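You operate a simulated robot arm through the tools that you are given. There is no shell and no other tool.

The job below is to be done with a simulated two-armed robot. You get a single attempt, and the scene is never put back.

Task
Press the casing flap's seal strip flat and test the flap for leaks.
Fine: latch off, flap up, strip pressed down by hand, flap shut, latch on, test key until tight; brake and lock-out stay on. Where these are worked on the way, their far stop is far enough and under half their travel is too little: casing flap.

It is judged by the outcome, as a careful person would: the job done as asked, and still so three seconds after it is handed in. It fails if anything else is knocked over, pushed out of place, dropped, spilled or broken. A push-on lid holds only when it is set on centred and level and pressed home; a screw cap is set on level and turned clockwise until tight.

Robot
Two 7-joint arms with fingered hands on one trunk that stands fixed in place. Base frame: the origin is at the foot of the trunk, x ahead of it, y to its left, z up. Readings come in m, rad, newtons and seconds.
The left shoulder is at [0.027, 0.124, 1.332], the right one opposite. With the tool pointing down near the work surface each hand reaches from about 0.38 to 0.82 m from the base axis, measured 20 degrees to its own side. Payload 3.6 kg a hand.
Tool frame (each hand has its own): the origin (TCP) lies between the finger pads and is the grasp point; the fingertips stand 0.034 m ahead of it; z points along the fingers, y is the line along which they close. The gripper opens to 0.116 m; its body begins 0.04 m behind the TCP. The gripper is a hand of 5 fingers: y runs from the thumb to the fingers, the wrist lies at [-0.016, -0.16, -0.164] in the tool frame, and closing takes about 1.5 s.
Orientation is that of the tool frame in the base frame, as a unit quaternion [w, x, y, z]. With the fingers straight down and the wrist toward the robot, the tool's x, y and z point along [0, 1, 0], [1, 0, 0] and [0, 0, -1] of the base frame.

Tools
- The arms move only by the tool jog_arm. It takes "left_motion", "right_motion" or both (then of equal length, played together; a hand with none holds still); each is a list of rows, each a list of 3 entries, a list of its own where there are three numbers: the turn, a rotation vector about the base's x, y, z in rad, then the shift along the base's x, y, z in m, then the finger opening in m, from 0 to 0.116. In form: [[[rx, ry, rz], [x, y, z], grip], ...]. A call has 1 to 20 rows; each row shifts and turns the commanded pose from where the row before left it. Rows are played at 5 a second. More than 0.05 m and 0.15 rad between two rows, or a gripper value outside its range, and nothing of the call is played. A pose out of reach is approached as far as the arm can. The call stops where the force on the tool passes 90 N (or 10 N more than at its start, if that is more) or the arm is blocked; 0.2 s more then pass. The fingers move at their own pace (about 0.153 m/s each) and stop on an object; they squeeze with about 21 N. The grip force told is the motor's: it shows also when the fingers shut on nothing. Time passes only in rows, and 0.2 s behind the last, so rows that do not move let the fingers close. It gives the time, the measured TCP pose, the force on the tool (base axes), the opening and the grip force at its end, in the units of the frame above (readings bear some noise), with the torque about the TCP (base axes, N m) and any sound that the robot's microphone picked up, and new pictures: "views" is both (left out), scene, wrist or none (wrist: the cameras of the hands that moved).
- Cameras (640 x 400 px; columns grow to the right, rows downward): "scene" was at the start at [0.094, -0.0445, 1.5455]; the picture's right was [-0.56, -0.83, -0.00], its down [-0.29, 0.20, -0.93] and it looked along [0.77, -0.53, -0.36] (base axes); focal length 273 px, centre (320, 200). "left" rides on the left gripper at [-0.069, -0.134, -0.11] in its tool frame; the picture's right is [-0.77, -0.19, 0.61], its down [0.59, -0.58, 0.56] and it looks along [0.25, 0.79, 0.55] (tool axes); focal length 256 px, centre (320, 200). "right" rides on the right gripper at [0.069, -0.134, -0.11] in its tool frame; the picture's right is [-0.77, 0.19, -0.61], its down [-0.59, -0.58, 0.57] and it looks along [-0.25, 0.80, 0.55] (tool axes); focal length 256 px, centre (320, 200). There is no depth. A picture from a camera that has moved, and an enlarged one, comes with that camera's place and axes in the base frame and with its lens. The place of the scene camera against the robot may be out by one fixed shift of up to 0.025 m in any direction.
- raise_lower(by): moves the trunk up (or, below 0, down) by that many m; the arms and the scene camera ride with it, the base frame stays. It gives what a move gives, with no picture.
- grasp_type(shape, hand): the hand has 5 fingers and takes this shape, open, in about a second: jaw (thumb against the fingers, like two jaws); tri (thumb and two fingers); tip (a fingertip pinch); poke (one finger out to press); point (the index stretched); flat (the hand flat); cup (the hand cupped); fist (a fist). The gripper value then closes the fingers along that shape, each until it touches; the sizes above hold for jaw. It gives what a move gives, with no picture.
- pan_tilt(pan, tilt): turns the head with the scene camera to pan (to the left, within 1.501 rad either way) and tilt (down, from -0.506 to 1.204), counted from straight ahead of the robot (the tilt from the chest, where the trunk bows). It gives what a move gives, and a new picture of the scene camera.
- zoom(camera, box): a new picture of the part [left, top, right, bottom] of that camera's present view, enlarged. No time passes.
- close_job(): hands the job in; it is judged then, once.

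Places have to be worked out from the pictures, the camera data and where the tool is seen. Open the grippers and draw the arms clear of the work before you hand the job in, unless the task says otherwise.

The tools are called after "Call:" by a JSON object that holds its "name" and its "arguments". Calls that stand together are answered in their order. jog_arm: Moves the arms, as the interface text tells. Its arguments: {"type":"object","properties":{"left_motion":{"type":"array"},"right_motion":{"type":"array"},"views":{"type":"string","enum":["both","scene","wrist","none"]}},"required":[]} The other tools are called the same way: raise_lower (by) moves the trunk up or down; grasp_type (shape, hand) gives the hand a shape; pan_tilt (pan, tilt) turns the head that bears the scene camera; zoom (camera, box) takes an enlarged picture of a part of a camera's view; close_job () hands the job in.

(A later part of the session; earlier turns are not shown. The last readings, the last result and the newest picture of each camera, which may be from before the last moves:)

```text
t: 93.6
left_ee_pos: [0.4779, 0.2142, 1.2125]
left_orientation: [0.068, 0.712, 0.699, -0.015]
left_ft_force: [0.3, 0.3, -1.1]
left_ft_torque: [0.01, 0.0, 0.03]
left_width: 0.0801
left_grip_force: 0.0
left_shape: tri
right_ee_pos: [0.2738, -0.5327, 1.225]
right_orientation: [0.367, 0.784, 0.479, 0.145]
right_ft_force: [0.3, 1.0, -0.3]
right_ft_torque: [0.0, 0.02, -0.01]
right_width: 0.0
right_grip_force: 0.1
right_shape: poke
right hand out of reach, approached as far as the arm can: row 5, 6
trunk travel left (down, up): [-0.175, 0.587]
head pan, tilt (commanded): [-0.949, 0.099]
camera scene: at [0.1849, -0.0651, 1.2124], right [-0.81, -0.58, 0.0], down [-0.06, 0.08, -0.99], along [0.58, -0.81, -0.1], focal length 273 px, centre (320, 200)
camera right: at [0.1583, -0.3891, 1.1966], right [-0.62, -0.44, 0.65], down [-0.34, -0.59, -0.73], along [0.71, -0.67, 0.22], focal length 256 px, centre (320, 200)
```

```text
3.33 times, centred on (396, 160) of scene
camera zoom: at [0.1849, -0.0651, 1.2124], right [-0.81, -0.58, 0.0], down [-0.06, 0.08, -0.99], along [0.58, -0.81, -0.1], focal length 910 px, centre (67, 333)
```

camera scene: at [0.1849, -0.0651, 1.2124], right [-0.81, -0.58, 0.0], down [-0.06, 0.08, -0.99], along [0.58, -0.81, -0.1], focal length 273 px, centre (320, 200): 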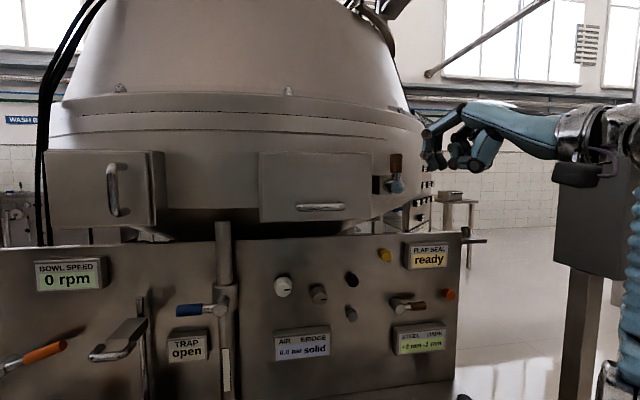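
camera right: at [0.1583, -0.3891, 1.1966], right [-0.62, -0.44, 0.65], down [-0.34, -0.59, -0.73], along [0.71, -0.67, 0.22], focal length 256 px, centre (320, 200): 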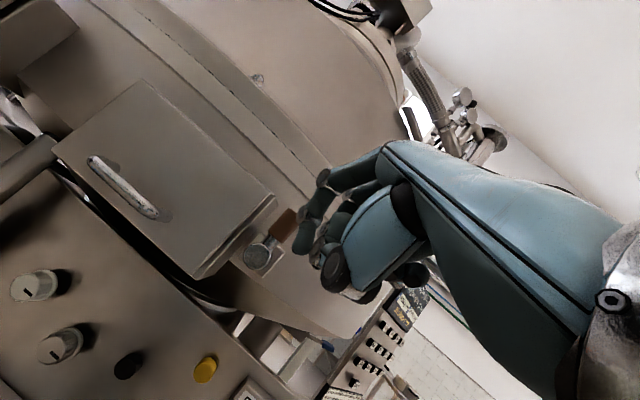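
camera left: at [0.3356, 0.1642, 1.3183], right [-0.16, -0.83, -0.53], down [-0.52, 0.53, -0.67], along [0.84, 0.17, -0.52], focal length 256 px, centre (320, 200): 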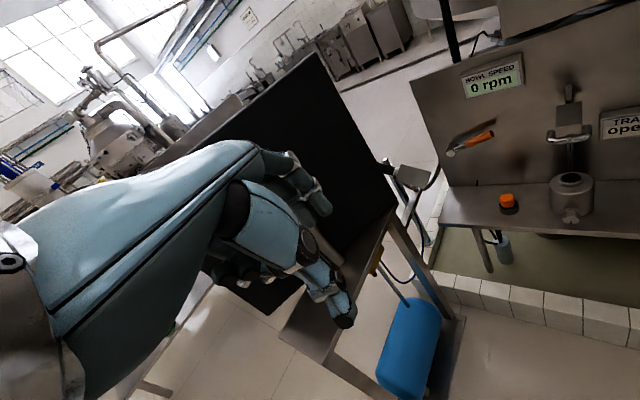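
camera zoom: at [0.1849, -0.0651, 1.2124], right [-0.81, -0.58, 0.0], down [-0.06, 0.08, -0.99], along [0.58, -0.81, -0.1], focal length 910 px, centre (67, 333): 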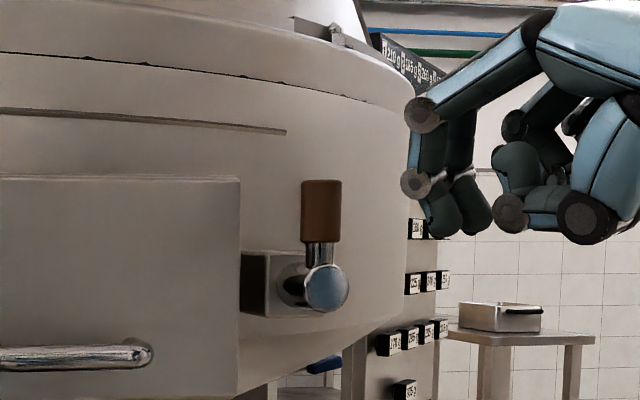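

The fingertip is right of the lever (l=0.173, D=0.591). I'll slide it in beside the lever, about 1.5 cm to its right.

Call:
{"name": "jog_arm", "arguments": {"right_motion": [[[0, 0, 0], [0.0257, -0.0317, 0.0025], 0], [[0, 0, 0], [0.0257, -0.0317, 0.0025], 0]], "views": "both"}}

Call:
{"name": "zoom", "arguments": {"camera": "scene", "box": [300, 100, 492, 220]}}

Call:
{"name": "zoom", "arguments": {"camera": "right", "box": [180, 140, 404, 280]}}

```text
t: 94.2
left_ee_pos: [0.4794, 0.2137, 1.2113]
left_orientation: [0.067, 0.713, 0.698, -0.014]
left_ft_force: [-0.2, -0.4, 1.0]
left_ft_torque: [0.0, 0.03, 0.0]
left_width: 0.0803
left_grip_force: 0.1
left_shape: tri
right_ee_pos: [0.3347, -0.5891, 1.2396]
right_orientation: [0.366, 0.784, 0.48, 0.144]
right_ft_force: [-0.6, 0.0, 0.5]
right_ft_torque: [0.0, 0.02, 0.0]
right_width: 0.0
right_grip_force: 0.1
right_shape: poke
right hand out of reach, approached as far as the arm can: row 1
trunk travel left (down, up): [-0.175, 0.587]
head pan, tilt (commanded): [-0.949, 0.099]
camera scene: at [0.1849, -0.0657, 1.2124], right [-0.81, -0.58, 0.0], down [-0.06, 0.08, -0.99], along [0.58, -0.81, -0.1], focal length 273 px, centre (320, 200)
camera right: at [0.2193, -0.446, 1.2098], right [-0.62, -0.44, 0.65], down [-0.34, -0.6, -0.73], along [0.71, -0.67, 0.22], focal length 256 px, centre (320, 200)
```

scene: 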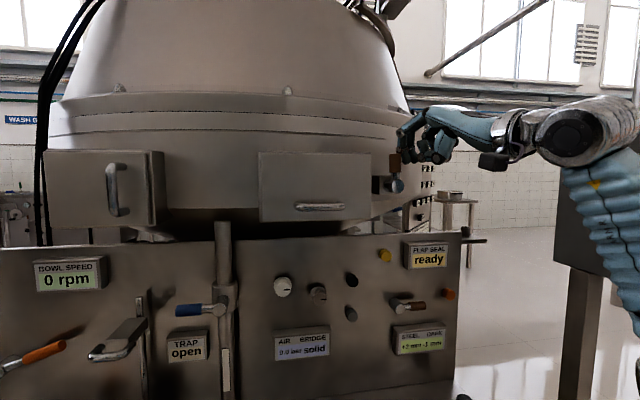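
right: 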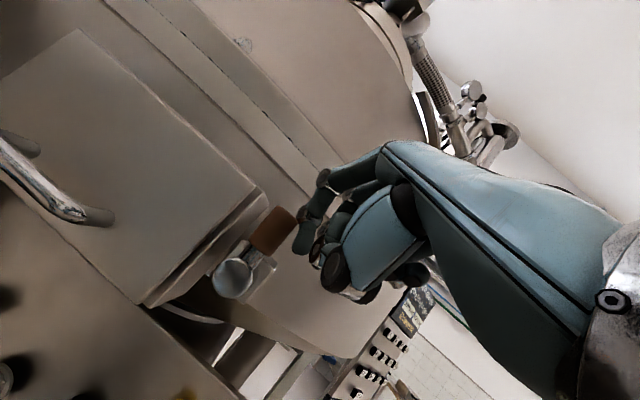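

```text
3.33 times, centred on (396, 160) of scene
camera zoom: at [0.1849, -0.0657, 1.2124], right [-0.81, -0.58, 0.0], down [-0.06, 0.08, -0.99], along [0.58, -0.81, -0.1], focal length 910 px, centre (67, 333)
```

zoom: 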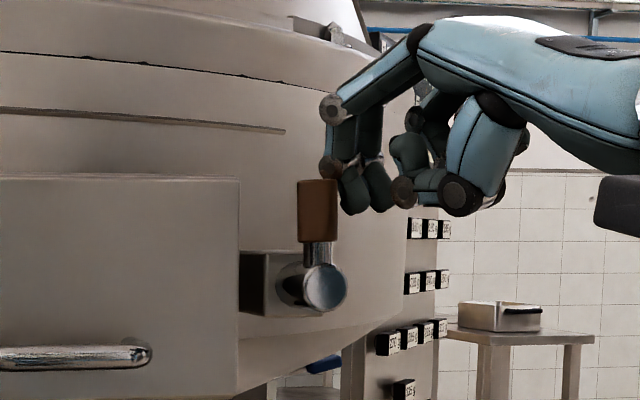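

```text
2.86 times, centred on (292, 210) of right
camera zoom: at [0.2193, -0.446, 1.2098], right [-0.62, -0.44, 0.65], down [-0.34, -0.6, -0.73], along [0.71, -0.67, 0.22], focal length 731 px, centre (400, 171)
```

zoom: 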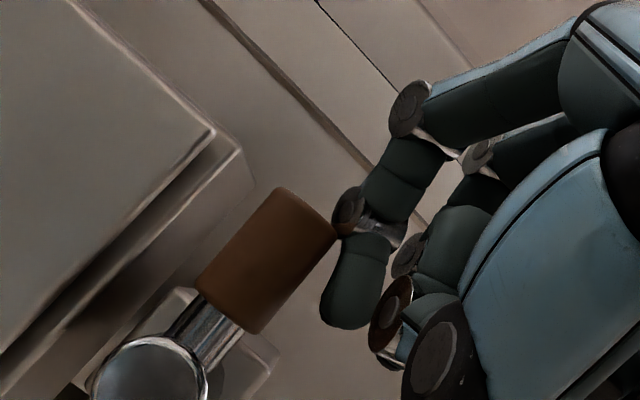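

The index finger is just to the right of the lever grip at matching depth. I'll push it left along its arc, first half.

Call:
{"name": "jog_arm", "arguments": {"right_motion": [[[0, 0, 0], [0.0136, 0.0137, 0.005], 0], [[0, 0, 0], [0.012, 0.0122, -0.0015], 0]], "views": "both"}}

Call:
{"name": "zoom", "arguments": {"camera": "scene", "box": [300, 100, 492, 220]}}

Call:
{"name": "zoom", "arguments": {"camera": "right", "box": [180, 140, 404, 280]}}

```text
t: 94.8
left_ee_pos: [0.4774, 0.2142, 1.2118]
left_orientation: [0.07, 0.712, 0.699, -0.014]
left_ft_force: [0.8, -0.1, 0.6]
left_ft_torque: [0.0, -0.01, -0.01]
left_width: 0.0804
left_grip_force: 0.0
left_shape: tri
right_ee_pos: [0.3585, -0.5634, 1.2419]
right_orientation: [0.367, 0.782, 0.482, 0.144]
right_ft_force: [-1.5, -1.1, 0.1]
right_ft_torque: [0.01, 0.04, -0.02]
right_width: 0.0002
right_grip_force: 0.1
right_shape: poke
trunk travel left (down, up): [-0.175, 0.587]
head pan, tilt (commanded): [-0.949, 0.099]
camera scene: at [0.1845, -0.0655, 1.2125], right [-0.81, -0.58, 0.0], down [-0.06, 0.08, -0.99], along [0.58, -0.81, -0.1], focal length 273 px, centre (320, 200)
camera right: at [0.2414, -0.4212, 1.2123], right [-0.61, -0.44, 0.65], down [-0.34, -0.6, -0.73], along [0.71, -0.67, 0.22], focal length 256 px, centre (320, 200)
```

scene: 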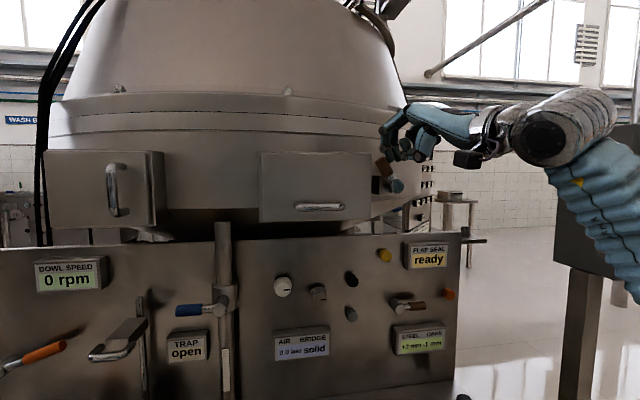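
right: 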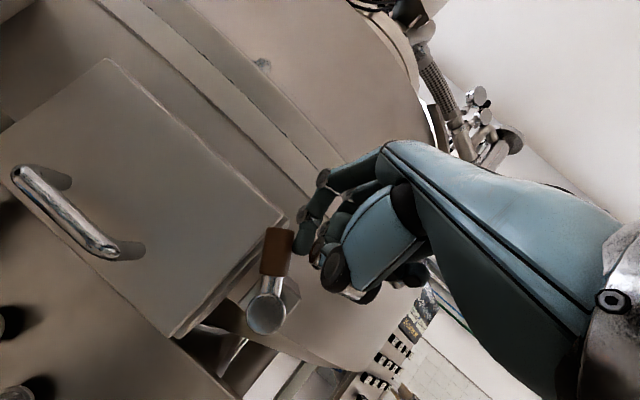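

```text
3.33 times, centred on (396, 160) of scene
camera zoom: at [0.1845, -0.0655, 1.2125], right [-0.81, -0.58, 0.0], down [-0.06, 0.08, -0.99], along [0.58, -0.81, -0.1], focal length 910 px, centre (67, 333)
```

zoom: 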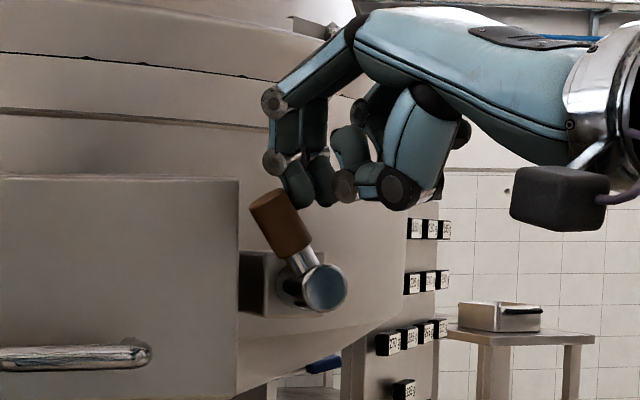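

```text
2.86 times, centred on (292, 210) of right
camera zoom: at [0.2414, -0.4212, 1.2123], right [-0.61, -0.44, 0.65], down [-0.34, -0.6, -0.73], along [0.71, -0.67, 0.22], focal length 731 px, centre (400, 171)
```

zoom: 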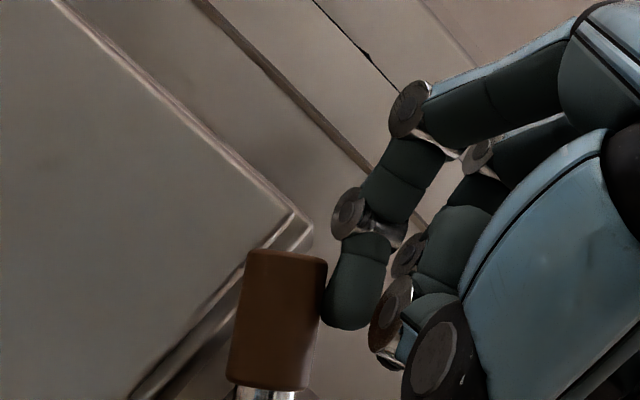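

The lever is rotating left (about 30–35°) with only 1–2 N. Continuing along the arc.

Call:
{"name": "jog_arm", "arguments": {"right_motion": [[[0, 0, 0], [0.012, 0.0122, -0.006], 0], [[0, 0, 0], [0.0095, 0.0096, -0.011], 0]], "views": "scene"}}

Call:
{"name": "zoom", "arguments": {"camera": "scene", "box": [300, 100, 492, 220]}}

```text
t: 95.4
left_ee_pos: [0.4779, 0.2135, 1.2121]
left_orientation: [0.069, 0.711, 0.699, -0.015]
left_ft_force: [-0.1, -0.2, -0.4]
left_ft_torque: [0.02, 0.02, 0.0]
left_width: 0.0798
left_grip_force: 0.0
left_shape: tri
right_ee_pos: [0.3784, -0.5409, 1.226]
right_orientation: [0.367, 0.783, 0.482, 0.143]
right_ft_force: [-1.8, 0.9, 1.0]
right_ft_torque: [0.06, 0.02, 0.03]
right_width: 0.0
right_grip_force: 0.0
right_shape: poke
trunk travel left (down, up): [-0.175, 0.587]
head pan, tilt (commanded): [-0.949, 0.099]
camera scene: at [0.1842, -0.0649, 1.2125], right [-0.81, -0.58, 0.0], down [-0.06, 0.08, -1.0], along [0.58, -0.81, -0.1], focal length 273 px, centre (320, 200)
```

scene: 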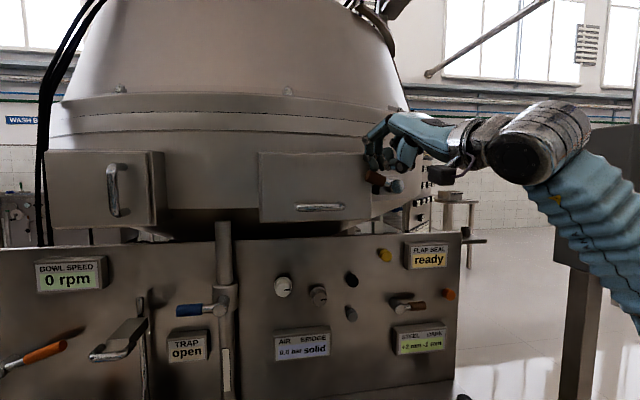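

```text
3.33 times, centred on (396, 160) of scene
camera zoom: at [0.1842, -0.0649, 1.2125], right [-0.81, -0.58, 0.0], down [-0.06, 0.08, -1.0], along [0.58, -0.81, -0.1], focal length 910 px, centre (67, 333)
```

zoom: 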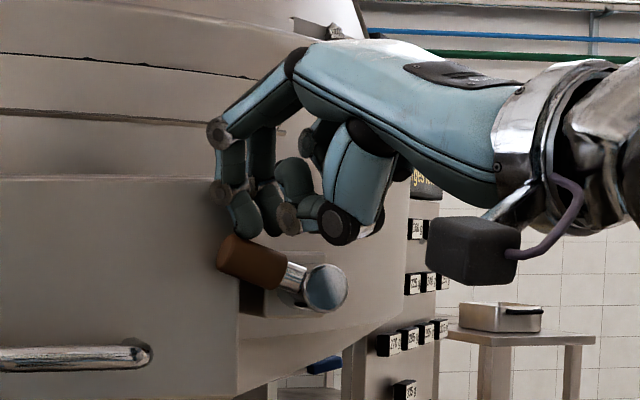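

About 70° over. Now mostly downward for the last part.

Call:
{"name": "jog_arm", "arguments": {"right_motion": [[[0, 0, 0], [0.002, 0.002, -0.009], 0], [[0, 0, 0], [0.0, 0.0, -0.006], 0]], "views": "scene"}}

Call:
{"name": "zoom", "arguments": {"camera": "scene", "box": [300, 100, 492, 220]}}

```text
t: 96.0
left_ee_pos: [0.4758, 0.2149, 1.2143]
left_orientation: [0.069, 0.713, 0.698, -0.014]
left_ft_force: [-0.8, 0.0, -1.1]
left_ft_torque: [-0.01, 0.0, 0.02]
left_width: 0.0802
left_grip_force: 0.1
left_shape: tri
right_ee_pos: [0.379, -0.5385, 1.2141]
right_orientation: [0.372, 0.781, 0.479, 0.146]
right_ft_force: [-1.6, -8.2, 26.1]
right_ft_torque: [-0.28, -0.61, -0.2]
right_width: 0.0002
right_grip_force: 0.2
right_shape: poke
trunk travel left (down, up): [-0.175, 0.587]
head pan, tilt (commanded): [-0.949, 0.099]
camera scene: at [0.1825, -0.0648, 1.2133], right [-0.81, -0.58, 0.0], down [-0.06, 0.08, -1.0], along [0.58, -0.81, -0.1], focal length 273 px, centre (320, 200)
```

scene: 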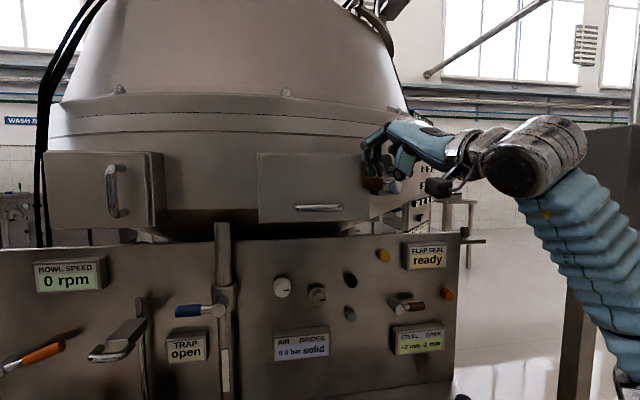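

```text
3.33 times, centred on (396, 160) of scene
camera zoom: at [0.1825, -0.0648, 1.2133], right [-0.81, -0.58, 0.0], down [-0.06, 0.08, -1.0], along [0.58, -0.81, -0.1], focal length 910 px, centre (67, 333)
```

zoom: 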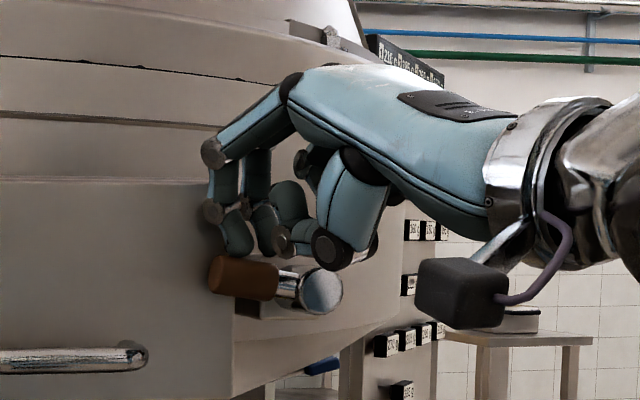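

The lever is back across the flap and sitting on its stop (26 N). The latch is on. I'll lift off and draw the hand back to the right.

Call:
{"name": "jog_arm", "arguments": {"right_motion": [[[0, 0, 0], [-0.002, 0.0, 0.02], 0], [[0, 0, 0], [-0.03, 0.02, 0.02], 0], [[0, 0, 0], [-0.035, 0.02, 0.0], 0], [[0, 0, 0], [-0.03, -0.02, 0.0], 0], [[0, 0, 0], [-0.03, -0.03, 0.0], 0]], "views": "both"}}

Call:
{"name": "zoom", "arguments": {"camera": "scene", "box": [250, 130, 442, 250]}}

Call:
{"name": "zoom", "arguments": {"camera": "scene", "box": [340, 220, 500, 320]}}

```text
t: 97.2
left_ee_pos: [0.4775, 0.2128, 1.2116]
left_orientation: [0.069, 0.712, 0.698, -0.014]
left_ft_force: [0.0, 0.1, -0.1]
left_ft_torque: [0.01, 0.0, -0.03]
left_width: 0.0801
left_grip_force: 0.1
left_shape: tri
right_ee_pos: [0.26, -0.5406, 1.2536]
right_orientation: [0.366, 0.785, 0.479, 0.144]
right_ft_force: [0.2, 0.2, 0.5]
right_ft_torque: [0.0, 0.01, 0.0]
right_width: 0.0
right_grip_force: 0.1
right_shape: poke
right hand out of reach, approached as far as the arm can: row 5
trunk travel left (down, up): [-0.175, 0.587]
head pan, tilt (commanded): [-0.949, 0.099]
camera scene: at [0.1845, -0.0651, 1.2125], right [-0.81, -0.58, 0.0], down [-0.06, 0.08, -1.0], along [0.58, -0.81, -0.1], focal length 273 px, centre (320, 200)
camera right: at [0.1442, -0.397, 1.2243], right [-0.62, -0.44, 0.65], down [-0.34, -0.6, -0.73], along [0.71, -0.67, 0.22], focal length 256 px, centre (320, 200)
```

scene: 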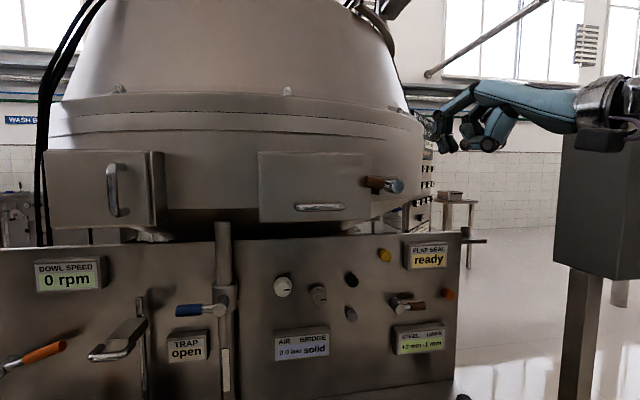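
right: 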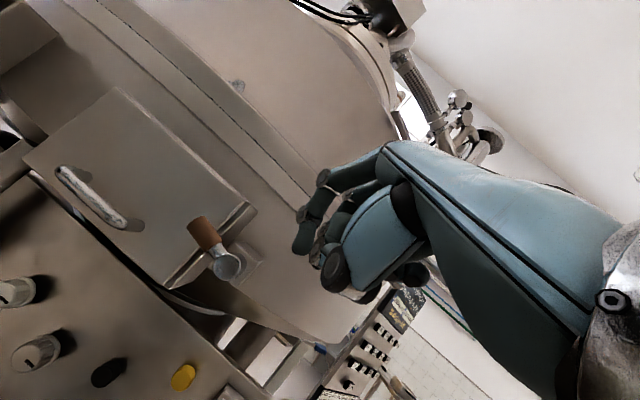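

```text
3.33 times, centred on (346, 190) of scene
camera zoom: at [0.1845, -0.0651, 1.2125], right [-0.81, -0.58, 0.0], down [-0.06, 0.08, -1.0], along [0.58, -0.81, -0.1], focal length 910 px, centre (233, 233)
```

zoom: 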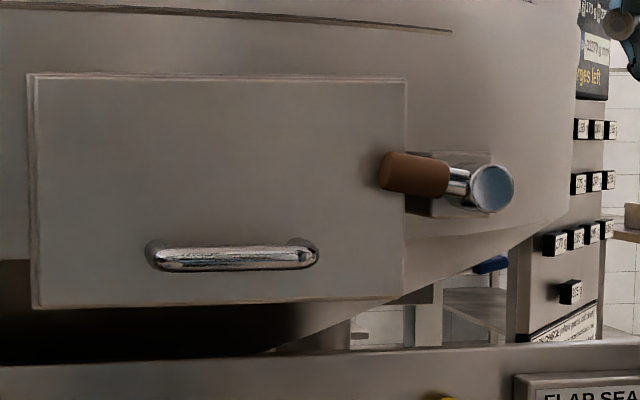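

```text
4.00 times, centred on (420, 270) of scene
camera zoom: at [0.1845, -0.0651, 1.2125], right [-0.81, -0.58, 0.0], down [-0.06, 0.08, -1.0], along [0.58, -0.81, -0.1], focal length 1091 px, centre (-80, -80)
```

zoom: 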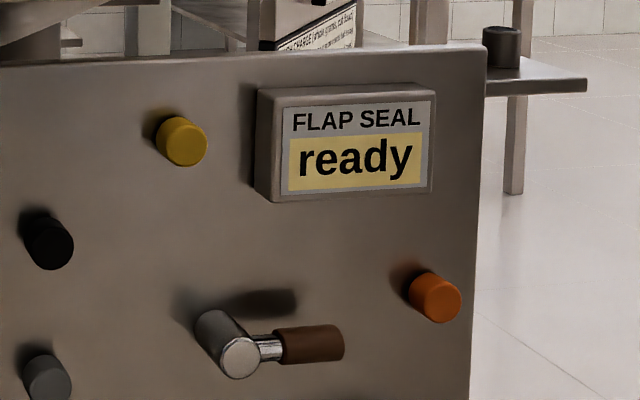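

The latch lever lies across the flap as at the start. The yellow test key computes to about D=0.805, l=0.19, z=0.99 → (0.439, -0.701, 0.99). I'll lower the trunk 0.12 m so the finger can point in at that height.

Call:
{"name": "raise_lower", "arguments": {"by": -0.12}}

Call:
{"name": "pan_tilt", "arguments": {"pan": -1.15, "tilt": 0.1}}

```text
t: 98.7
left_ee_pos: [0.4775, 0.2135, 1.0917]
left_orientation: [0.068, 0.713, 0.698, -0.014]
left_ft_force: [0.2, 0.5, -0.5]
left_ft_torque: [0.02, -0.02, 0.01]
left_width: 0.08
left_grip_force: 0.0
left_shape: tri
right_ee_pos: [0.3547, -0.5397, 1.1006]
right_orientation: [0.323, 0.794, 0.51, 0.075]
right_ft_force: [-0.4, 0.1, 0.1]
right_ft_torque: [-0.05, -0.03, -0.02]
right_width: 0.0
right_grip_force: 0.0
right_shape: poke
trunk travel left (down, up): [-0.055, 0.707]
head pan, tilt (commanded): [-0.949, 0.099]
```

```text
t: 99.4
left_ee_pos: [0.4793, 0.214, 1.0932]
left_orientation: [0.067, 0.712, 0.699, -0.014]
left_ft_force: [0.1, 0.2, 0.8]
left_ft_torque: [0.03, -0.02, -0.04]
left_width: 0.0803
left_grip_force: 0.1
left_shape: tri
right_ee_pos: [0.3551, -0.5388, 1.0998]
right_orientation: [0.323, 0.794, 0.509, 0.074]
right_ft_force: [0.2, -0.4, 0.4]
right_ft_torque: [0.0, -0.01, 0.01]
right_width: 0.0
right_grip_force: 0.1
right_shape: poke
trunk travel left (down, up): [-0.055, 0.707]
head pan, tilt (commanded): [-1.15, 0.099]
camera scene: at [0.2375, -0.0745, 1.0827], right [-0.91, -0.41, 0.0], down [-0.04, 0.09, -0.99], along [0.41, -0.91, -0.1], focal length 273 px, centre (320, 200)
```

scene: 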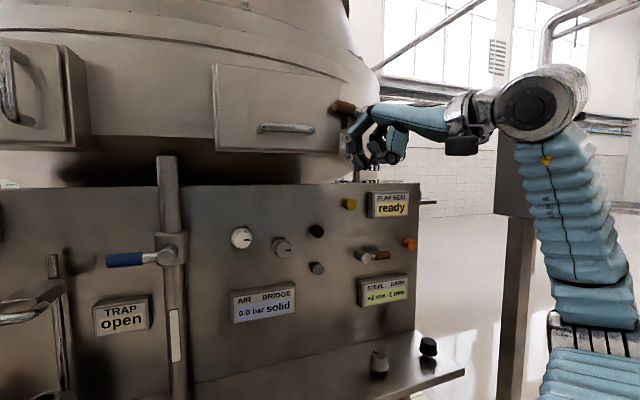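

The hand shifted forward during the lowering, so I'll check the latch lever wasn't disturbed.

Call:
{"name": "zoom", "arguments": {"camera": "scene", "box": [240, 60, 432, 180]}}

Call:
{"name": "zoom", "arguments": {"camera": "right", "box": [100, 100, 420, 300]}}

```text
3.33 times, centred on (336, 120) of scene
camera zoom: at [0.2375, -0.0745, 1.0827], right [-0.91, -0.41, 0.0], down [-0.04, 0.09, -0.99], along [0.41, -0.91, -0.1], focal length 910 px, centre (267, 467)
```

zoom: 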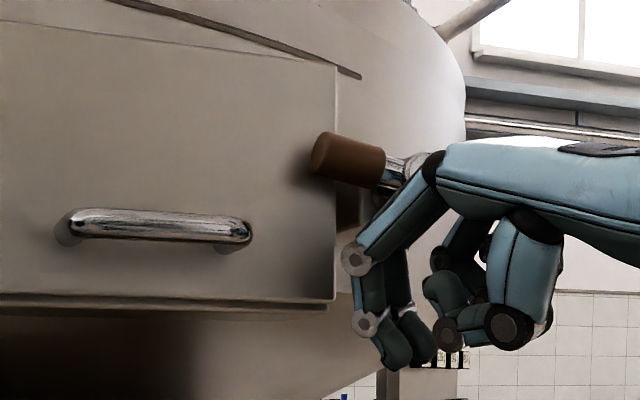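

```text
2.00 times, centred on (260, 200) of right
camera zoom: at [0.2355, -0.3957, 1.0921], right [-0.49, -0.44, 0.75], down [-0.46, -0.59, -0.66], along [0.74, -0.67, 0.09], focal length 512 px, centre (440, 200)
```

zoom: 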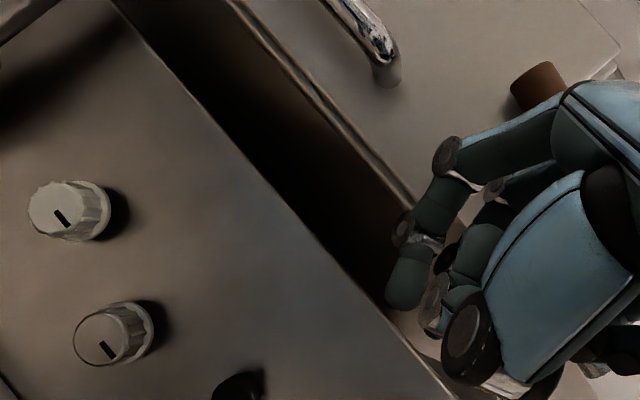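

The lever is still across the flap. I'll back straight out first (so I don't lift it), then go right, down and in toward the yellow key.

Call:
{"name": "jog_arm", "arguments": {"right_motion": [[[0, 0, 0], [-0.025, 0.0245, -0.005], 0], [[0, 0, 0], [-0.025, 0.0245, -0.005], 0], [[-0.035, -0.0355, 0], [-0.0246, -0.0249, -0.02], 0], [[-0.035, -0.0355, 0], [-0.0246, -0.0249, -0.025], 0], [[0, 0, 0], [0, 0, -0.025], 0]], "views": "both"}}

Call:
{"name": "zoom", "arguments": {"camera": "scene", "box": [300, 80, 492, 200]}}

```text
t: 100.6
left_ee_pos: [0.4783, 0.2147, 1.0923]
left_orientation: [0.068, 0.712, 0.699, -0.015]
left_ft_force: [-0.7, 0.8, 0.3]
left_ft_torque: [0.0, 0.01, -0.04]
left_width: 0.0805
left_grip_force: 0.1
left_shape: tri
right_ee_pos: [0.274, -0.4742, 1.0814]
right_orientation: [0.367, 0.779, 0.501, 0.083]
right_ft_force: [-0.2, -0.8, 0.3]
right_ft_torque: [0.01, -0.01, 0.02]
right_width: 0.0
right_grip_force: 0.1
right_shape: poke
right hand out of reach, approached as far as the arm can: row 3, 4, 5
trunk travel left (down, up): [-0.055, 0.707]
head pan, tilt (commanded): [-1.15, 0.099]
camera scene: at [0.2373, -0.0742, 1.0827], right [-0.91, -0.41, 0.0], down [-0.04, 0.09, -1.0], along [0.41, -0.91, -0.1], focal length 273 px, centre (320, 200)
camera right: at [0.1547, -0.3327, 1.0559], right [-0.54, -0.39, 0.74], down [-0.42, -0.64, -0.64], along [0.73, -0.66, 0.18], focal length 256 px, centre (320, 200)
```

scene: 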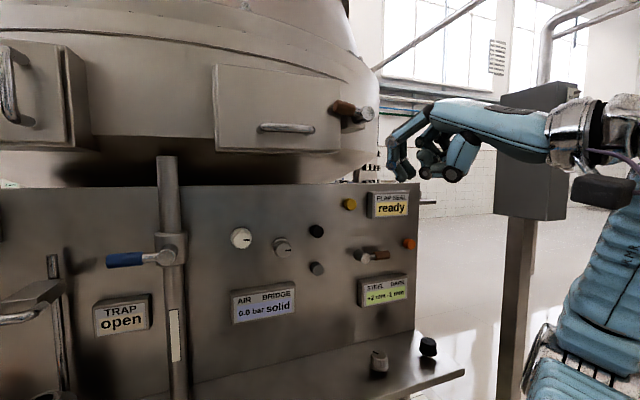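
right: 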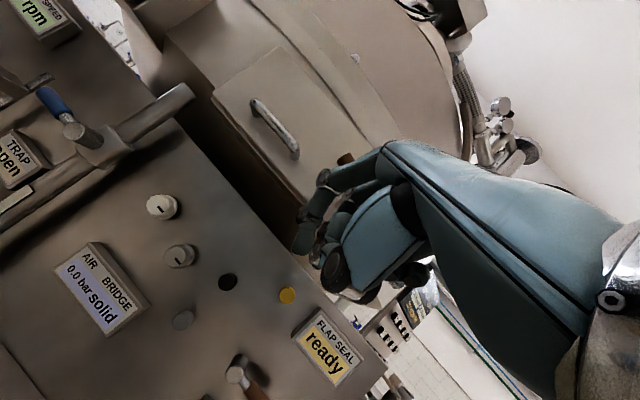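

```text
3.33 times, centred on (396, 140) of scene
camera zoom: at [0.2373, -0.0742, 1.0827], right [-0.91, -0.41, 0.0], down [-0.04, 0.09, -1.0], along [0.41, -0.91, -0.1], focal length 910 px, centre (67, 400)
```

zoom: 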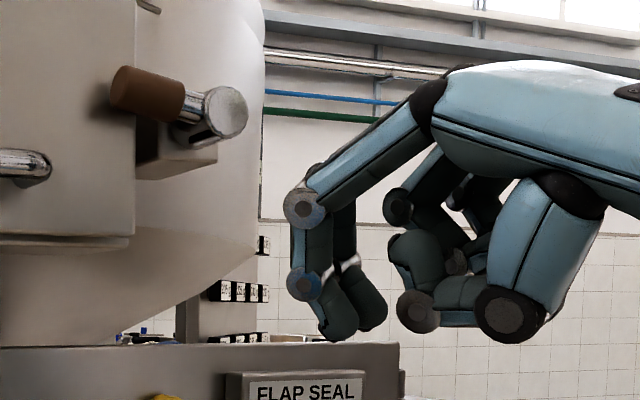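

Lever intact, and both cameras agree the key is near D=0.80, l=0.19, z=0.99. I'll move diagonally right/in/down toward a point in front of the key.

Call:
{"name": "jog_arm", "arguments": {"right_motion": [[[0, 0, 0], [0.015, -0.035, -0.01], 0], [[0, 0, 0], [0.0222, -0.0375, -0.0125], 0], [[0, 0, 0], [0.0222, -0.0375, -0.0125], 0]], "views": "scene"}}

Call:
{"name": "zoom", "arguments": {"camera": "scene", "box": [300, 120, 460, 220]}}

```text
t: 101.4
left_ee_pos: [0.4783, 0.2143, 1.0915]
left_orientation: [0.069, 0.713, 0.698, -0.015]
left_ft_force: [-0.4, 0.6, -0.6]
left_ft_torque: [0.0, 0.01, 0.0]
left_width: 0.0804
left_grip_force: 0.1
left_shape: tri
right_ee_pos: [0.3626, -0.5258, 1.0897]
right_orientation: [0.368, 0.78, 0.498, 0.086]
right_ft_force: [0.2, -0.1, 0.4]
right_ft_torque: [-0.04, 0.03, 0.02]
right_width: 0.0
right_grip_force: 0.1
right_shape: poke
right hand out of reach, approached as far as the arm can: row 1, 2, 3
trunk travel left (down, up): [-0.055, 0.707]
head pan, tilt (commanded): [-1.15, 0.099]
camera scene: at [0.2377, -0.0746, 1.0826], right [-0.91, -0.41, 0.0], down [-0.04, 0.09, -0.99], along [0.41, -0.91, -0.1], focal length 273 px, centre (320, 200)
```

scene: 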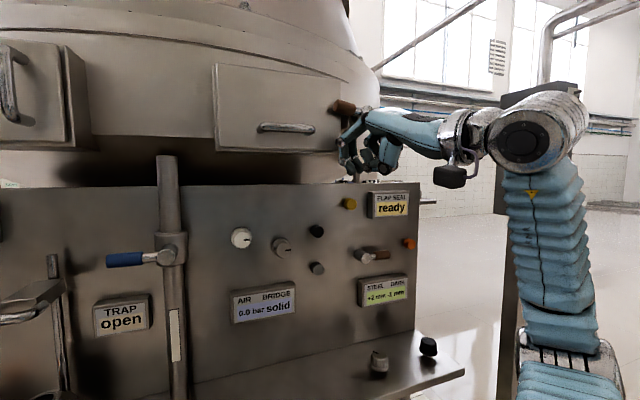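

```text
4.00 times, centred on (380, 170) of scene
camera zoom: at [0.2377, -0.0746, 1.0826], right [-0.91, -0.41, 0.0], down [-0.04, 0.09, -0.99], along [0.41, -0.91, -0.1], focal length 1091 px, centre (80, 320)
```

zoom: 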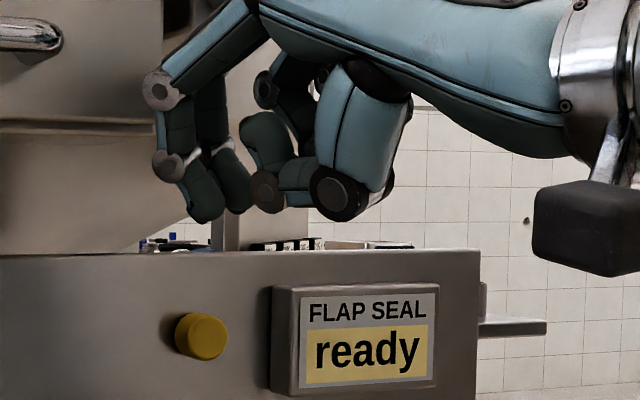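

The reach limit is dragging the hand toward the lever rather than right and down; the hand's roll/yaw has drifted from the posture that worked earlier. I'll back away from the panel and turn the hand's yaw toward the right before continuing.

Call:
{"name": "jog_arm", "arguments": {"right_motion": [[[0, 0, 0], [-0.028, 0.0275, 0], 0], [[-0.004, -0.078, -0.06], [-0.01, 0.01, 0], 0], [[-0.004, -0.078, -0.06], [0, 0, 0], 0]], "views": "none"}}

```text
t: 102.2
left_ee_pos: [0.4779, 0.2146, 1.092]
left_orientation: [0.068, 0.712, 0.699, -0.015]
left_ft_force: [-1.0, -0.6, 0.2]
left_ft_torque: [-0.02, 0.02, -0.01]
left_width: 0.0805
left_grip_force: 0.1
left_shape: tri
right_ee_pos: [0.3249, -0.4822, 1.1044]
right_orientation: [0.413, 0.798, 0.422, 0.12]
right_ft_force: [0.0, 0.2, -0.7]
right_ft_torque: [0.01, 0.0, -0.04]
right_width: 0.0
right_grip_force: 0.0
right_shape: poke
right hand out of reach, approached as far as the arm can: row 2, 3
trunk travel left (down, up): [-0.055, 0.707]
head pan, tilt (commanded): [-1.15, 0.099]
```

Orientation is good again (51° tilt). I'll try stepping mostly to the right and slightly in, to find out what's reachable.

Call:
{"name": "jog_arm", "arguments": {"right_motion": [[[0, 0, 0], [0.0, -0.04, -0.01], 0], [[0, 0, 0], [0.01, -0.04, -0.01], 0]], "views": "scene"}}

```text
t: 102.8
left_ee_pos: [0.4774, 0.2164, 1.0915]
left_orientation: [0.069, 0.711, 0.699, -0.015]
left_ft_force: [0.1, 0.6, 1.3]
left_ft_torque: [-0.02, -0.01, 0.0]
left_width: 0.08
left_grip_force: 0.0
left_shape: tri
right_ee_pos: [0.3396, -0.5479, 1.1254]
right_orientation: [0.415, 0.796, 0.423, 0.12]
right_ft_force: [-7.5, 10.9, -4.6]
right_ft_torque: [-0.2, -0.1, 0.08]
right_width: 0.0
right_grip_force: 0.1
right_shape: poke
right hand out of reach, approached as far as the arm can: row 1, 2
trunk travel left (down, up): [-0.055, 0.707]
head pan, tilt (commanded): [-1.15, 0.099]
camera scene: at [0.2364, -0.0729, 1.083], right [-0.91, -0.41, 0.0], down [-0.04, 0.09, -1.0], along [0.41, -0.91, -0.1], focal length 273 px, centre (320, 200)
```

scene: 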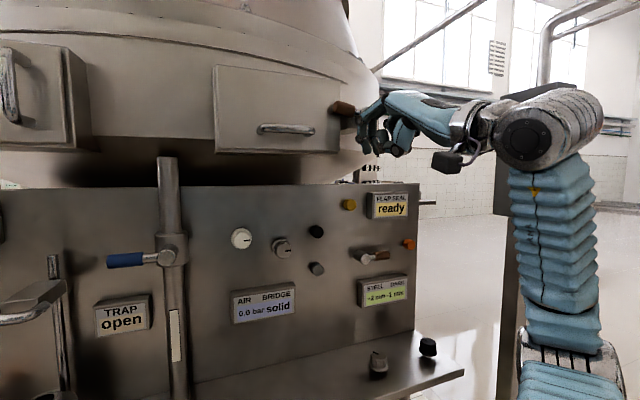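

The hand drifted up and touches the lever area (about 14 N). I'll back straight out right away and check the lever.

Call:
{"name": "jog_arm", "arguments": {"right_motion": [[[0, 0, 0], [-0.015, 0.015, -0.004], 0], [[0, 0, 0], [-0.025, 0.025, 0], 0], [[0, 0, 0], [-0.015, 0.015, 0], 0]], "views": "scene"}}

Call:
{"name": "zoom", "arguments": {"camera": "scene", "box": [280, 60, 440, 160]}}

```text
t: 103.6
left_ee_pos: [0.4778, 0.2139, 1.0914]
left_orientation: [0.069, 0.712, 0.699, -0.015]
left_ft_force: [0.2, 0.4, -0.4]
left_ft_torque: [0.0, 0.02, 0.01]
left_width: 0.0803
left_grip_force: 0.0
left_shape: tri
right_ee_pos: [0.2877, -0.4964, 1.1191]
right_orientation: [0.414, 0.797, 0.424, 0.121]
right_ft_force: [0.6, 0.1, -0.2]
right_ft_torque: [-0.04, 0.02, 0.01]
right_width: 0.0
right_grip_force: 0.1
right_shape: poke
trunk travel left (down, up): [-0.055, 0.707]
head pan, tilt (commanded): [-1.15, 0.099]
camera scene: at [0.2373, -0.0744, 1.0827], right [-0.91, -0.41, 0.0], down [-0.04, 0.09, -0.99], along [0.41, -0.91, -0.1], focal length 273 px, centre (320, 200)
```

scene: 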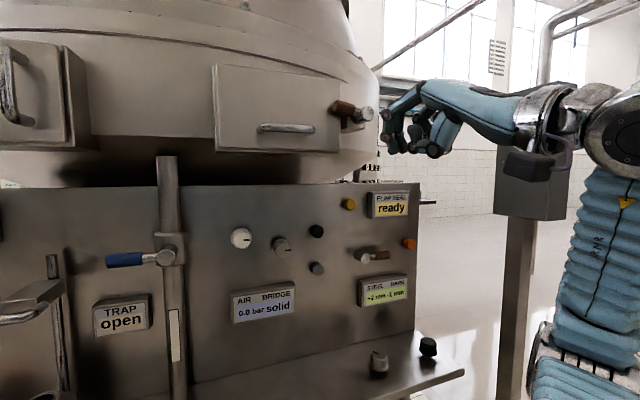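

```text
4.00 times, centred on (360, 110) of scene
camera zoom: at [0.2373, -0.0744, 1.0827], right [-0.91, -0.41, 0.0], down [-0.04, 0.09, -0.99], along [0.41, -0.91, -0.1], focal length 1091 px, centre (160, 560)
```

zoom: 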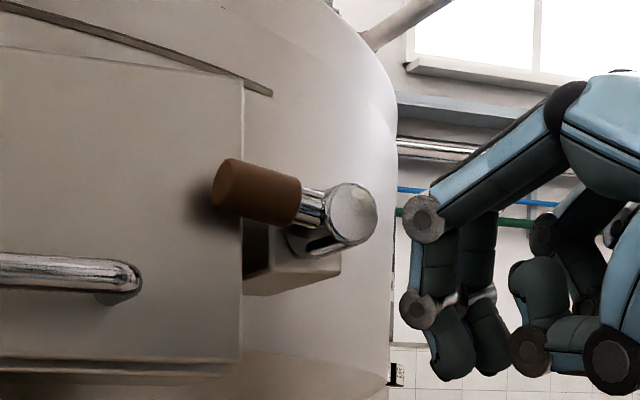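

The lever is unmoved. The poke finger's front segment actually points straight down at this tilt, so I can press the key with its front knuckle using a mostly fingers-down hand, which is easier from a higher trunk. I'll back off, raise the trunk 0.12 m, and ease the tilt.

Call:
{"name": "jog_arm", "arguments": {"right_motion": [[[0, 0, 0], [-0.02, 0.02, 0], 0]], "views": "none"}}

Call:
{"name": "raise_lower", "arguments": {"by": 0.12}}

Call:
{"name": "jog_arm", "arguments": {"right_motion": [[[0.0615, 0.0773, -0.0157], [0, -0.01, 0], 0], [[0.0615, 0.0773, -0.0157], [0, -0.01, 0], 0], [[0.0615, 0.0773, -0.0157], [0, -0.01, 0], 0], [[0.0615, 0.0773, -0.0157], [0, -0.01, 0], 0]], "views": "scene"}}

```text
t: 104.0
left_ee_pos: [0.4773, 0.2138, 1.0912]
left_orientation: [0.068, 0.712, 0.699, -0.015]
left_ft_force: [0.7, 1.3, 0.7]
left_ft_torque: [0.0, -0.01, 0.02]
left_width: 0.0801
left_grip_force: 0.0
left_shape: tri
right_ee_pos: [0.2649, -0.4764, 1.1201]
right_orientation: [0.414, 0.797, 0.423, 0.121]
right_ft_force: [0.8, -0.6, 0.3]
right_ft_torque: [-0.01, 0.05, -0.04]
right_width: 0.0
right_grip_force: 0.0
right_shape: poke
trunk travel left (down, up): [-0.055, 0.707]
head pan, tilt (commanded): [-1.15, 0.099]
```

```text
t: 105.5
left_ee_pos: [0.4781, 0.214, 1.2108]
left_orientation: [0.068, 0.712, 0.699, -0.014]
left_ft_force: [-0.1, 0.9, 0.4]
left_ft_torque: [0.01, 0.02, -0.02]
left_width: 0.0802
left_grip_force: 0.0
left_shape: tri
right_ee_pos: [0.2669, -0.4755, 1.2392]
right_orientation: [0.414, 0.797, 0.423, 0.121]
right_ft_force: [0.2, -0.5, 0.2]
right_ft_torque: [-0.01, 0.01, -0.03]
right_width: 0.0003
right_grip_force: 0.0
right_shape: poke
trunk travel left (down, up): [-0.175, 0.587]
head pan, tilt (commanded): [-1.15, 0.099]
```

```text
t: 106.5
left_ee_pos: [0.4777, 0.2141, 1.2128]
left_orientation: [0.068, 0.712, 0.699, -0.015]
left_ft_force: [0.1, -0.5, 1.0]
left_ft_torque: [0.0, 0.01, 0.01]
left_width: 0.0803
left_grip_force: 0.0
left_shape: tri
right_ee_pos: [0.266, -0.5169, 1.2394]
right_orientation: [0.246, 0.863, 0.439, 0.035]
right_ft_force: [-0.4, 0.2, 0.0]
right_ft_torque: [-0.03, -0.02, 0.02]
right_width: 0.0
right_grip_force: 0.0
right_shape: poke
trunk travel left (down, up): [-0.175, 0.587]
head pan, tilt (commanded): [-1.15, 0.099]
camera scene: at [0.1688, -0.0744, 1.2124], right [-0.91, -0.41, 0.0], down [-0.04, 0.09, -0.99], along [0.41, -0.91, -0.1], focal length 273 px, centre (320, 200)
```

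scene: 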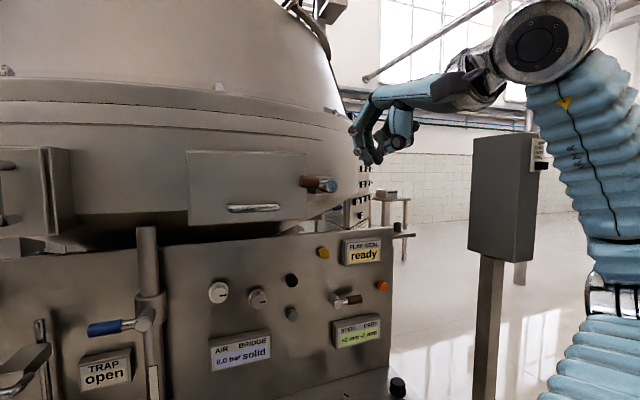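

Pose is comfortable here (29° tilt). In this posture the index knuckle leads; I'll descend in front of the key's column, keeping well clear of the latch.

Call:
{"name": "jog_arm", "arguments": {"right_motion": [[[0, 0, 0], [-0.01, -0.01, -0.04], 0], [[0, 0, 0], [0, -0.01, -0.04], 0], [[0, 0, 0], [0.005, -0.01, -0.04], 0], [[0, 0, 0], [0.01, -0.02, -0.04], 0]], "views": "both"}}

```text
t: 107.5
left_ee_pos: [0.4787, 0.2136, 1.212]
left_orientation: [0.069, 0.713, 0.698, -0.014]
left_ft_force: [0.7, 0.0, 0.1]
left_ft_torque: [0.01, 0.02, 0.0]
left_width: 0.0802
left_grip_force: 0.0
left_shape: tri
right_ee_pos: [0.2816, -0.5476, 1.1454]
right_orientation: [0.246, 0.864, 0.439, 0.033]
right_ft_force: [-0.5, 0.0, 0.0]
right_ft_torque: [-0.02, 0.0, 0.0]
right_width: 0.0
right_grip_force: 0.0
right_shape: poke
right hand out of reach, approached as far as the arm can: row 3, 4
trunk travel left (down, up): [-0.175, 0.587]
head pan, tilt (commanded): [-1.15, 0.099]
camera scene: at [0.1689, -0.0746, 1.2124], right [-0.91, -0.41, 0.0], down [-0.04, 0.09, -0.99], along [0.41, -0.91, -0.1], focal length 273 px, centre (320, 200)
camera right: at [0.1939, -0.3843, 1.169], right [-0.5, -0.45, 0.74], down [-0.63, -0.39, -0.66], along [0.59, -0.8, -0.09], focal length 256 px, centre (320, 200)
```

scene: 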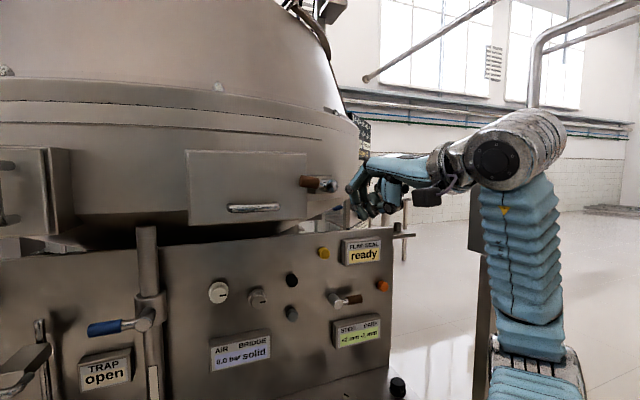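
right: 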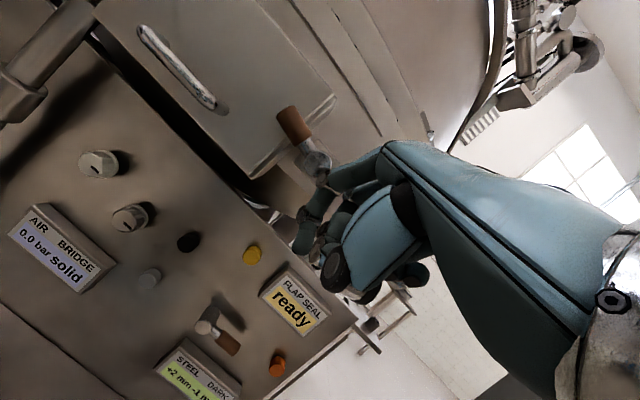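

Limited at z=1.145 with this tilt, so I'll bring the fingers nearly straight down and then continue lowering.

Call:
{"name": "jog_arm", "arguments": {"right_motion": [[[0.0612, 0.0775, -0.0156], [-0.015, 0.012, 0.0], 0], [[0.0612, 0.0775, -0.0156], [-0.01, 0.01, -0.01], 0], [[0.0612, 0.0775, -0.0156], [0, 0, -0.03], 0], [[0.0306, 0.0388, -0.0078], [0, 0, -0.035], 0], [[0, 0, 0], [0, 0, -0.035], 0]], "views": "scene"}}

```text
t: 108.7
left_ee_pos: [0.4791, 0.2141, 1.2124]
left_orientation: [0.068, 0.712, 0.699, -0.014]
left_ft_force: [0.6, 0.3, 1.0]
left_ft_torque: [-0.03, 0.03, 0.01]
left_width: 0.0802
left_grip_force: 0.0
left_shape: tri
right_ee_pos: [0.2763, -0.5104, 1.0802]
right_orientation: [0.092, 0.893, 0.438, -0.043]
right_ft_force: [-0.7, 0.4, -0.1]
right_ft_torque: [-0.02, 0.02, 0.01]
right_width: 0.0002
right_grip_force: 0.1
right_shape: poke
right hand out of reach, approached as far as the arm can: row 4, 5
trunk travel left (down, up): [-0.175, 0.587]
head pan, tilt (commanded): [-1.15, 0.099]
camera scene: at [0.1689, -0.0742, 1.2124], right [-0.91, -0.41, 0.0], down [-0.04, 0.09, -0.99], along [0.41, -0.91, -0.1], focal length 273 px, centre (320, 200)
```

scene: 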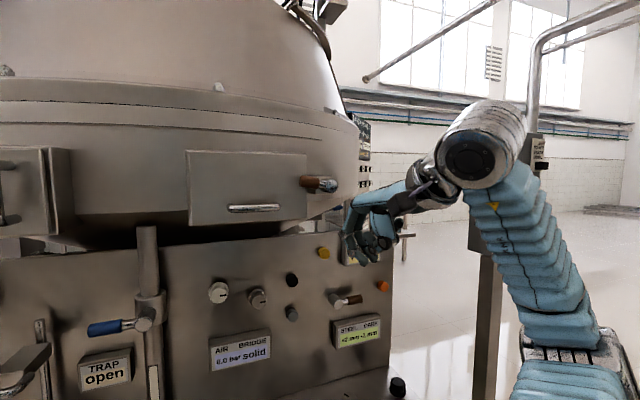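

In this elbow-down posture the wrist can't flex enough for low targets. Raising the trunk puts the hand lower relative to the shoulder, where fingers-down worked before, so I'll raise it 0.2 m.

Call:
{"name": "raise_lower", "arguments": {"by": 0.2}}

Call:
{"name": "jog_arm", "arguments": {"right_motion": [[[0, 0, 0], [-0.005, 0.005, -0.04], 0], [[0, 0, 0], [0, 0, -0.04], 0], [[0, 0, 0], [0, 0, -0.04], 0], [[0, 0, 0], [0, 0, -0.04], 0]], "views": "scene"}}

```text
t: 110.9
left_ee_pos: [0.4795, 0.2146, 1.4102]
left_orientation: [0.069, 0.712, 0.699, -0.015]
left_ft_force: [1.1, -0.3, 0.2]
left_ft_torque: [-0.01, -0.03, -0.01]
left_width: 0.0801
left_grip_force: 0.1
left_shape: tri
right_ee_pos: [0.2754, -0.5117, 1.2808]
right_orientation: [0.093, 0.893, 0.438, -0.042]
right_ft_force: [0.8, 0.4, -0.5]
right_ft_torque: [-0.01, 0.01, -0.03]
right_width: 0.0004
right_grip_force: 0.1
right_shape: poke
trunk travel left (down, up): [-0.375, 0.387]
head pan, tilt (commanded): [-1.15, 0.099]
```

```text
t: 111.9
left_ee_pos: [0.4791, 0.2134, 1.4127]
left_orientation: [0.069, 0.712, 0.698, -0.015]
left_ft_force: [0.3, 0.2, -0.1]
left_ft_torque: [0.02, 0.02, 0.04]
left_width: 0.0802
left_grip_force: 0.1
left_shape: tri
right_ee_pos: [0.2986, -0.4845, 1.1949]
right_orientation: [0.091, 0.893, 0.438, -0.044]
right_ft_force: [0.6, -0.4, -0.1]
right_ft_torque: [0.04, 0.02, -0.02]
right_width: 0.0
right_grip_force: 0.1
right_shape: poke
right hand out of reach, approached as far as the arm can: row 2, 3, 4
trunk travel left (down, up): [-0.375, 0.387]
head pan, tilt (commanded): [-1.15, 0.099]
camera scene: at [0.0853, -0.0752, 1.4188], right [-0.91, -0.41, 0.0], down [-0.04, 0.09, -0.99], along [0.41, -0.91, -0.1], focal length 273 px, centre (320, 200)
```

scene: 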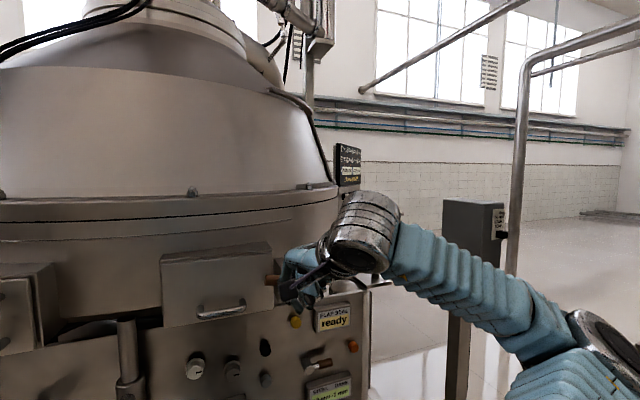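

Still limited; the hand has a residual roll and yaw compared with the pose that worked low down earlier. I'll rotate it to true fingers-down, square to the panel, while easing back and right.

Call:
{"name": "jog_arm", "arguments": {"right_motion": [[[0.068, 0.0013, -0.04], [-0.01, 0.0, 0.0], 0], [[0.068, 0.0013, -0.04], [-0.01, -0.005, 0.0], 0], [[0.068, 0.0013, -0.04], [-0.01, -0.01, 0.0], 0]], "views": "none"}}

```text
t: 112.7
left_ee_pos: [0.4789, 0.214, 1.4123]
left_orientation: [0.069, 0.713, 0.698, -0.014]
left_ft_force: [0.2, 0.2, 0.2]
left_ft_torque: [-0.01, 0.02, 0.0]
left_width: 0.0802
left_grip_force: 0.1
left_shape: tri
right_ee_pos: [0.2726, -0.492, 1.1983]
right_orientation: [-0.003, 0.923, 0.386, -0.004]
right_ft_force: [0.2, -0.5, -0.4]
right_ft_torque: [0.01, -0.01, -0.01]
right_width: 0.0
right_grip_force: 0.0
right_shape: poke
right hand out of reach, approached as far as the arm can: row 2
trunk travel left (down, up): [-0.375, 0.387]
head pan, tilt (commanded): [-1.15, 0.099]
```

Now it's true fingers-down and square. I'll try lowering again.

Call:
{"name": "jog_arm", "arguments": {"right_motion": [[[0, 0, 0], [-0.005, -0.005, -0.04], 0], [[0, 0, 0], [0, -0.005, -0.04], 0], [[0, 0, 0], [0, 0, -0.04], 0], [[0, 0, 0], [0, 0, -0.04], 0]], "views": "scene"}}

```text
t: 113.7
left_ee_pos: [0.4793, 0.2134, 1.4113]
left_orientation: [0.067, 0.712, 0.699, -0.014]
left_ft_force: [0.8, -1.1, -0.2]
left_ft_torque: [0.03, 0.05, -0.01]
left_width: 0.0804
left_grip_force: 0.0
left_shape: tri
right_ee_pos: [0.316, -0.4738, 1.1313]
right_orientation: [-0.003, 0.922, 0.387, -0.006]
right_ft_force: [1.1, -0.4, -0.1]
right_ft_torque: [-0.02, 0.01, 0.02]
right_width: 0.0
right_grip_force: 0.0
right_shape: poke
right hand out of reach, approached as far as the arm can: row 1, 2, 3, 4
trunk travel left (down, up): [-0.375, 0.387]
head pan, tilt (commanded): [-1.15, 0.099]
camera scene: at [0.0866, -0.0759, 1.4186], right [-0.91, -0.41, 0.0], down [-0.04, 0.09, -0.99], along [0.41, -0.91, -0.1], focal length 273 px, centre (320, 200)
```

scene: 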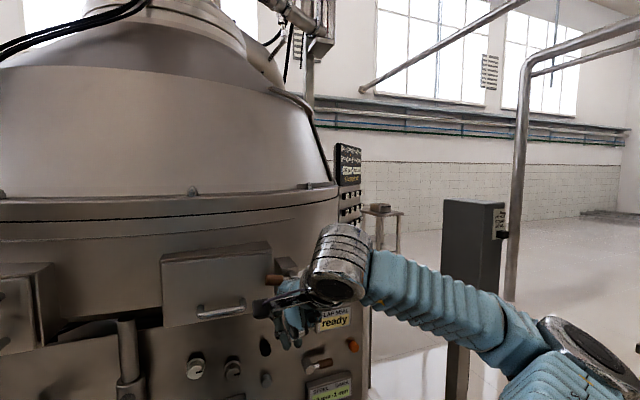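

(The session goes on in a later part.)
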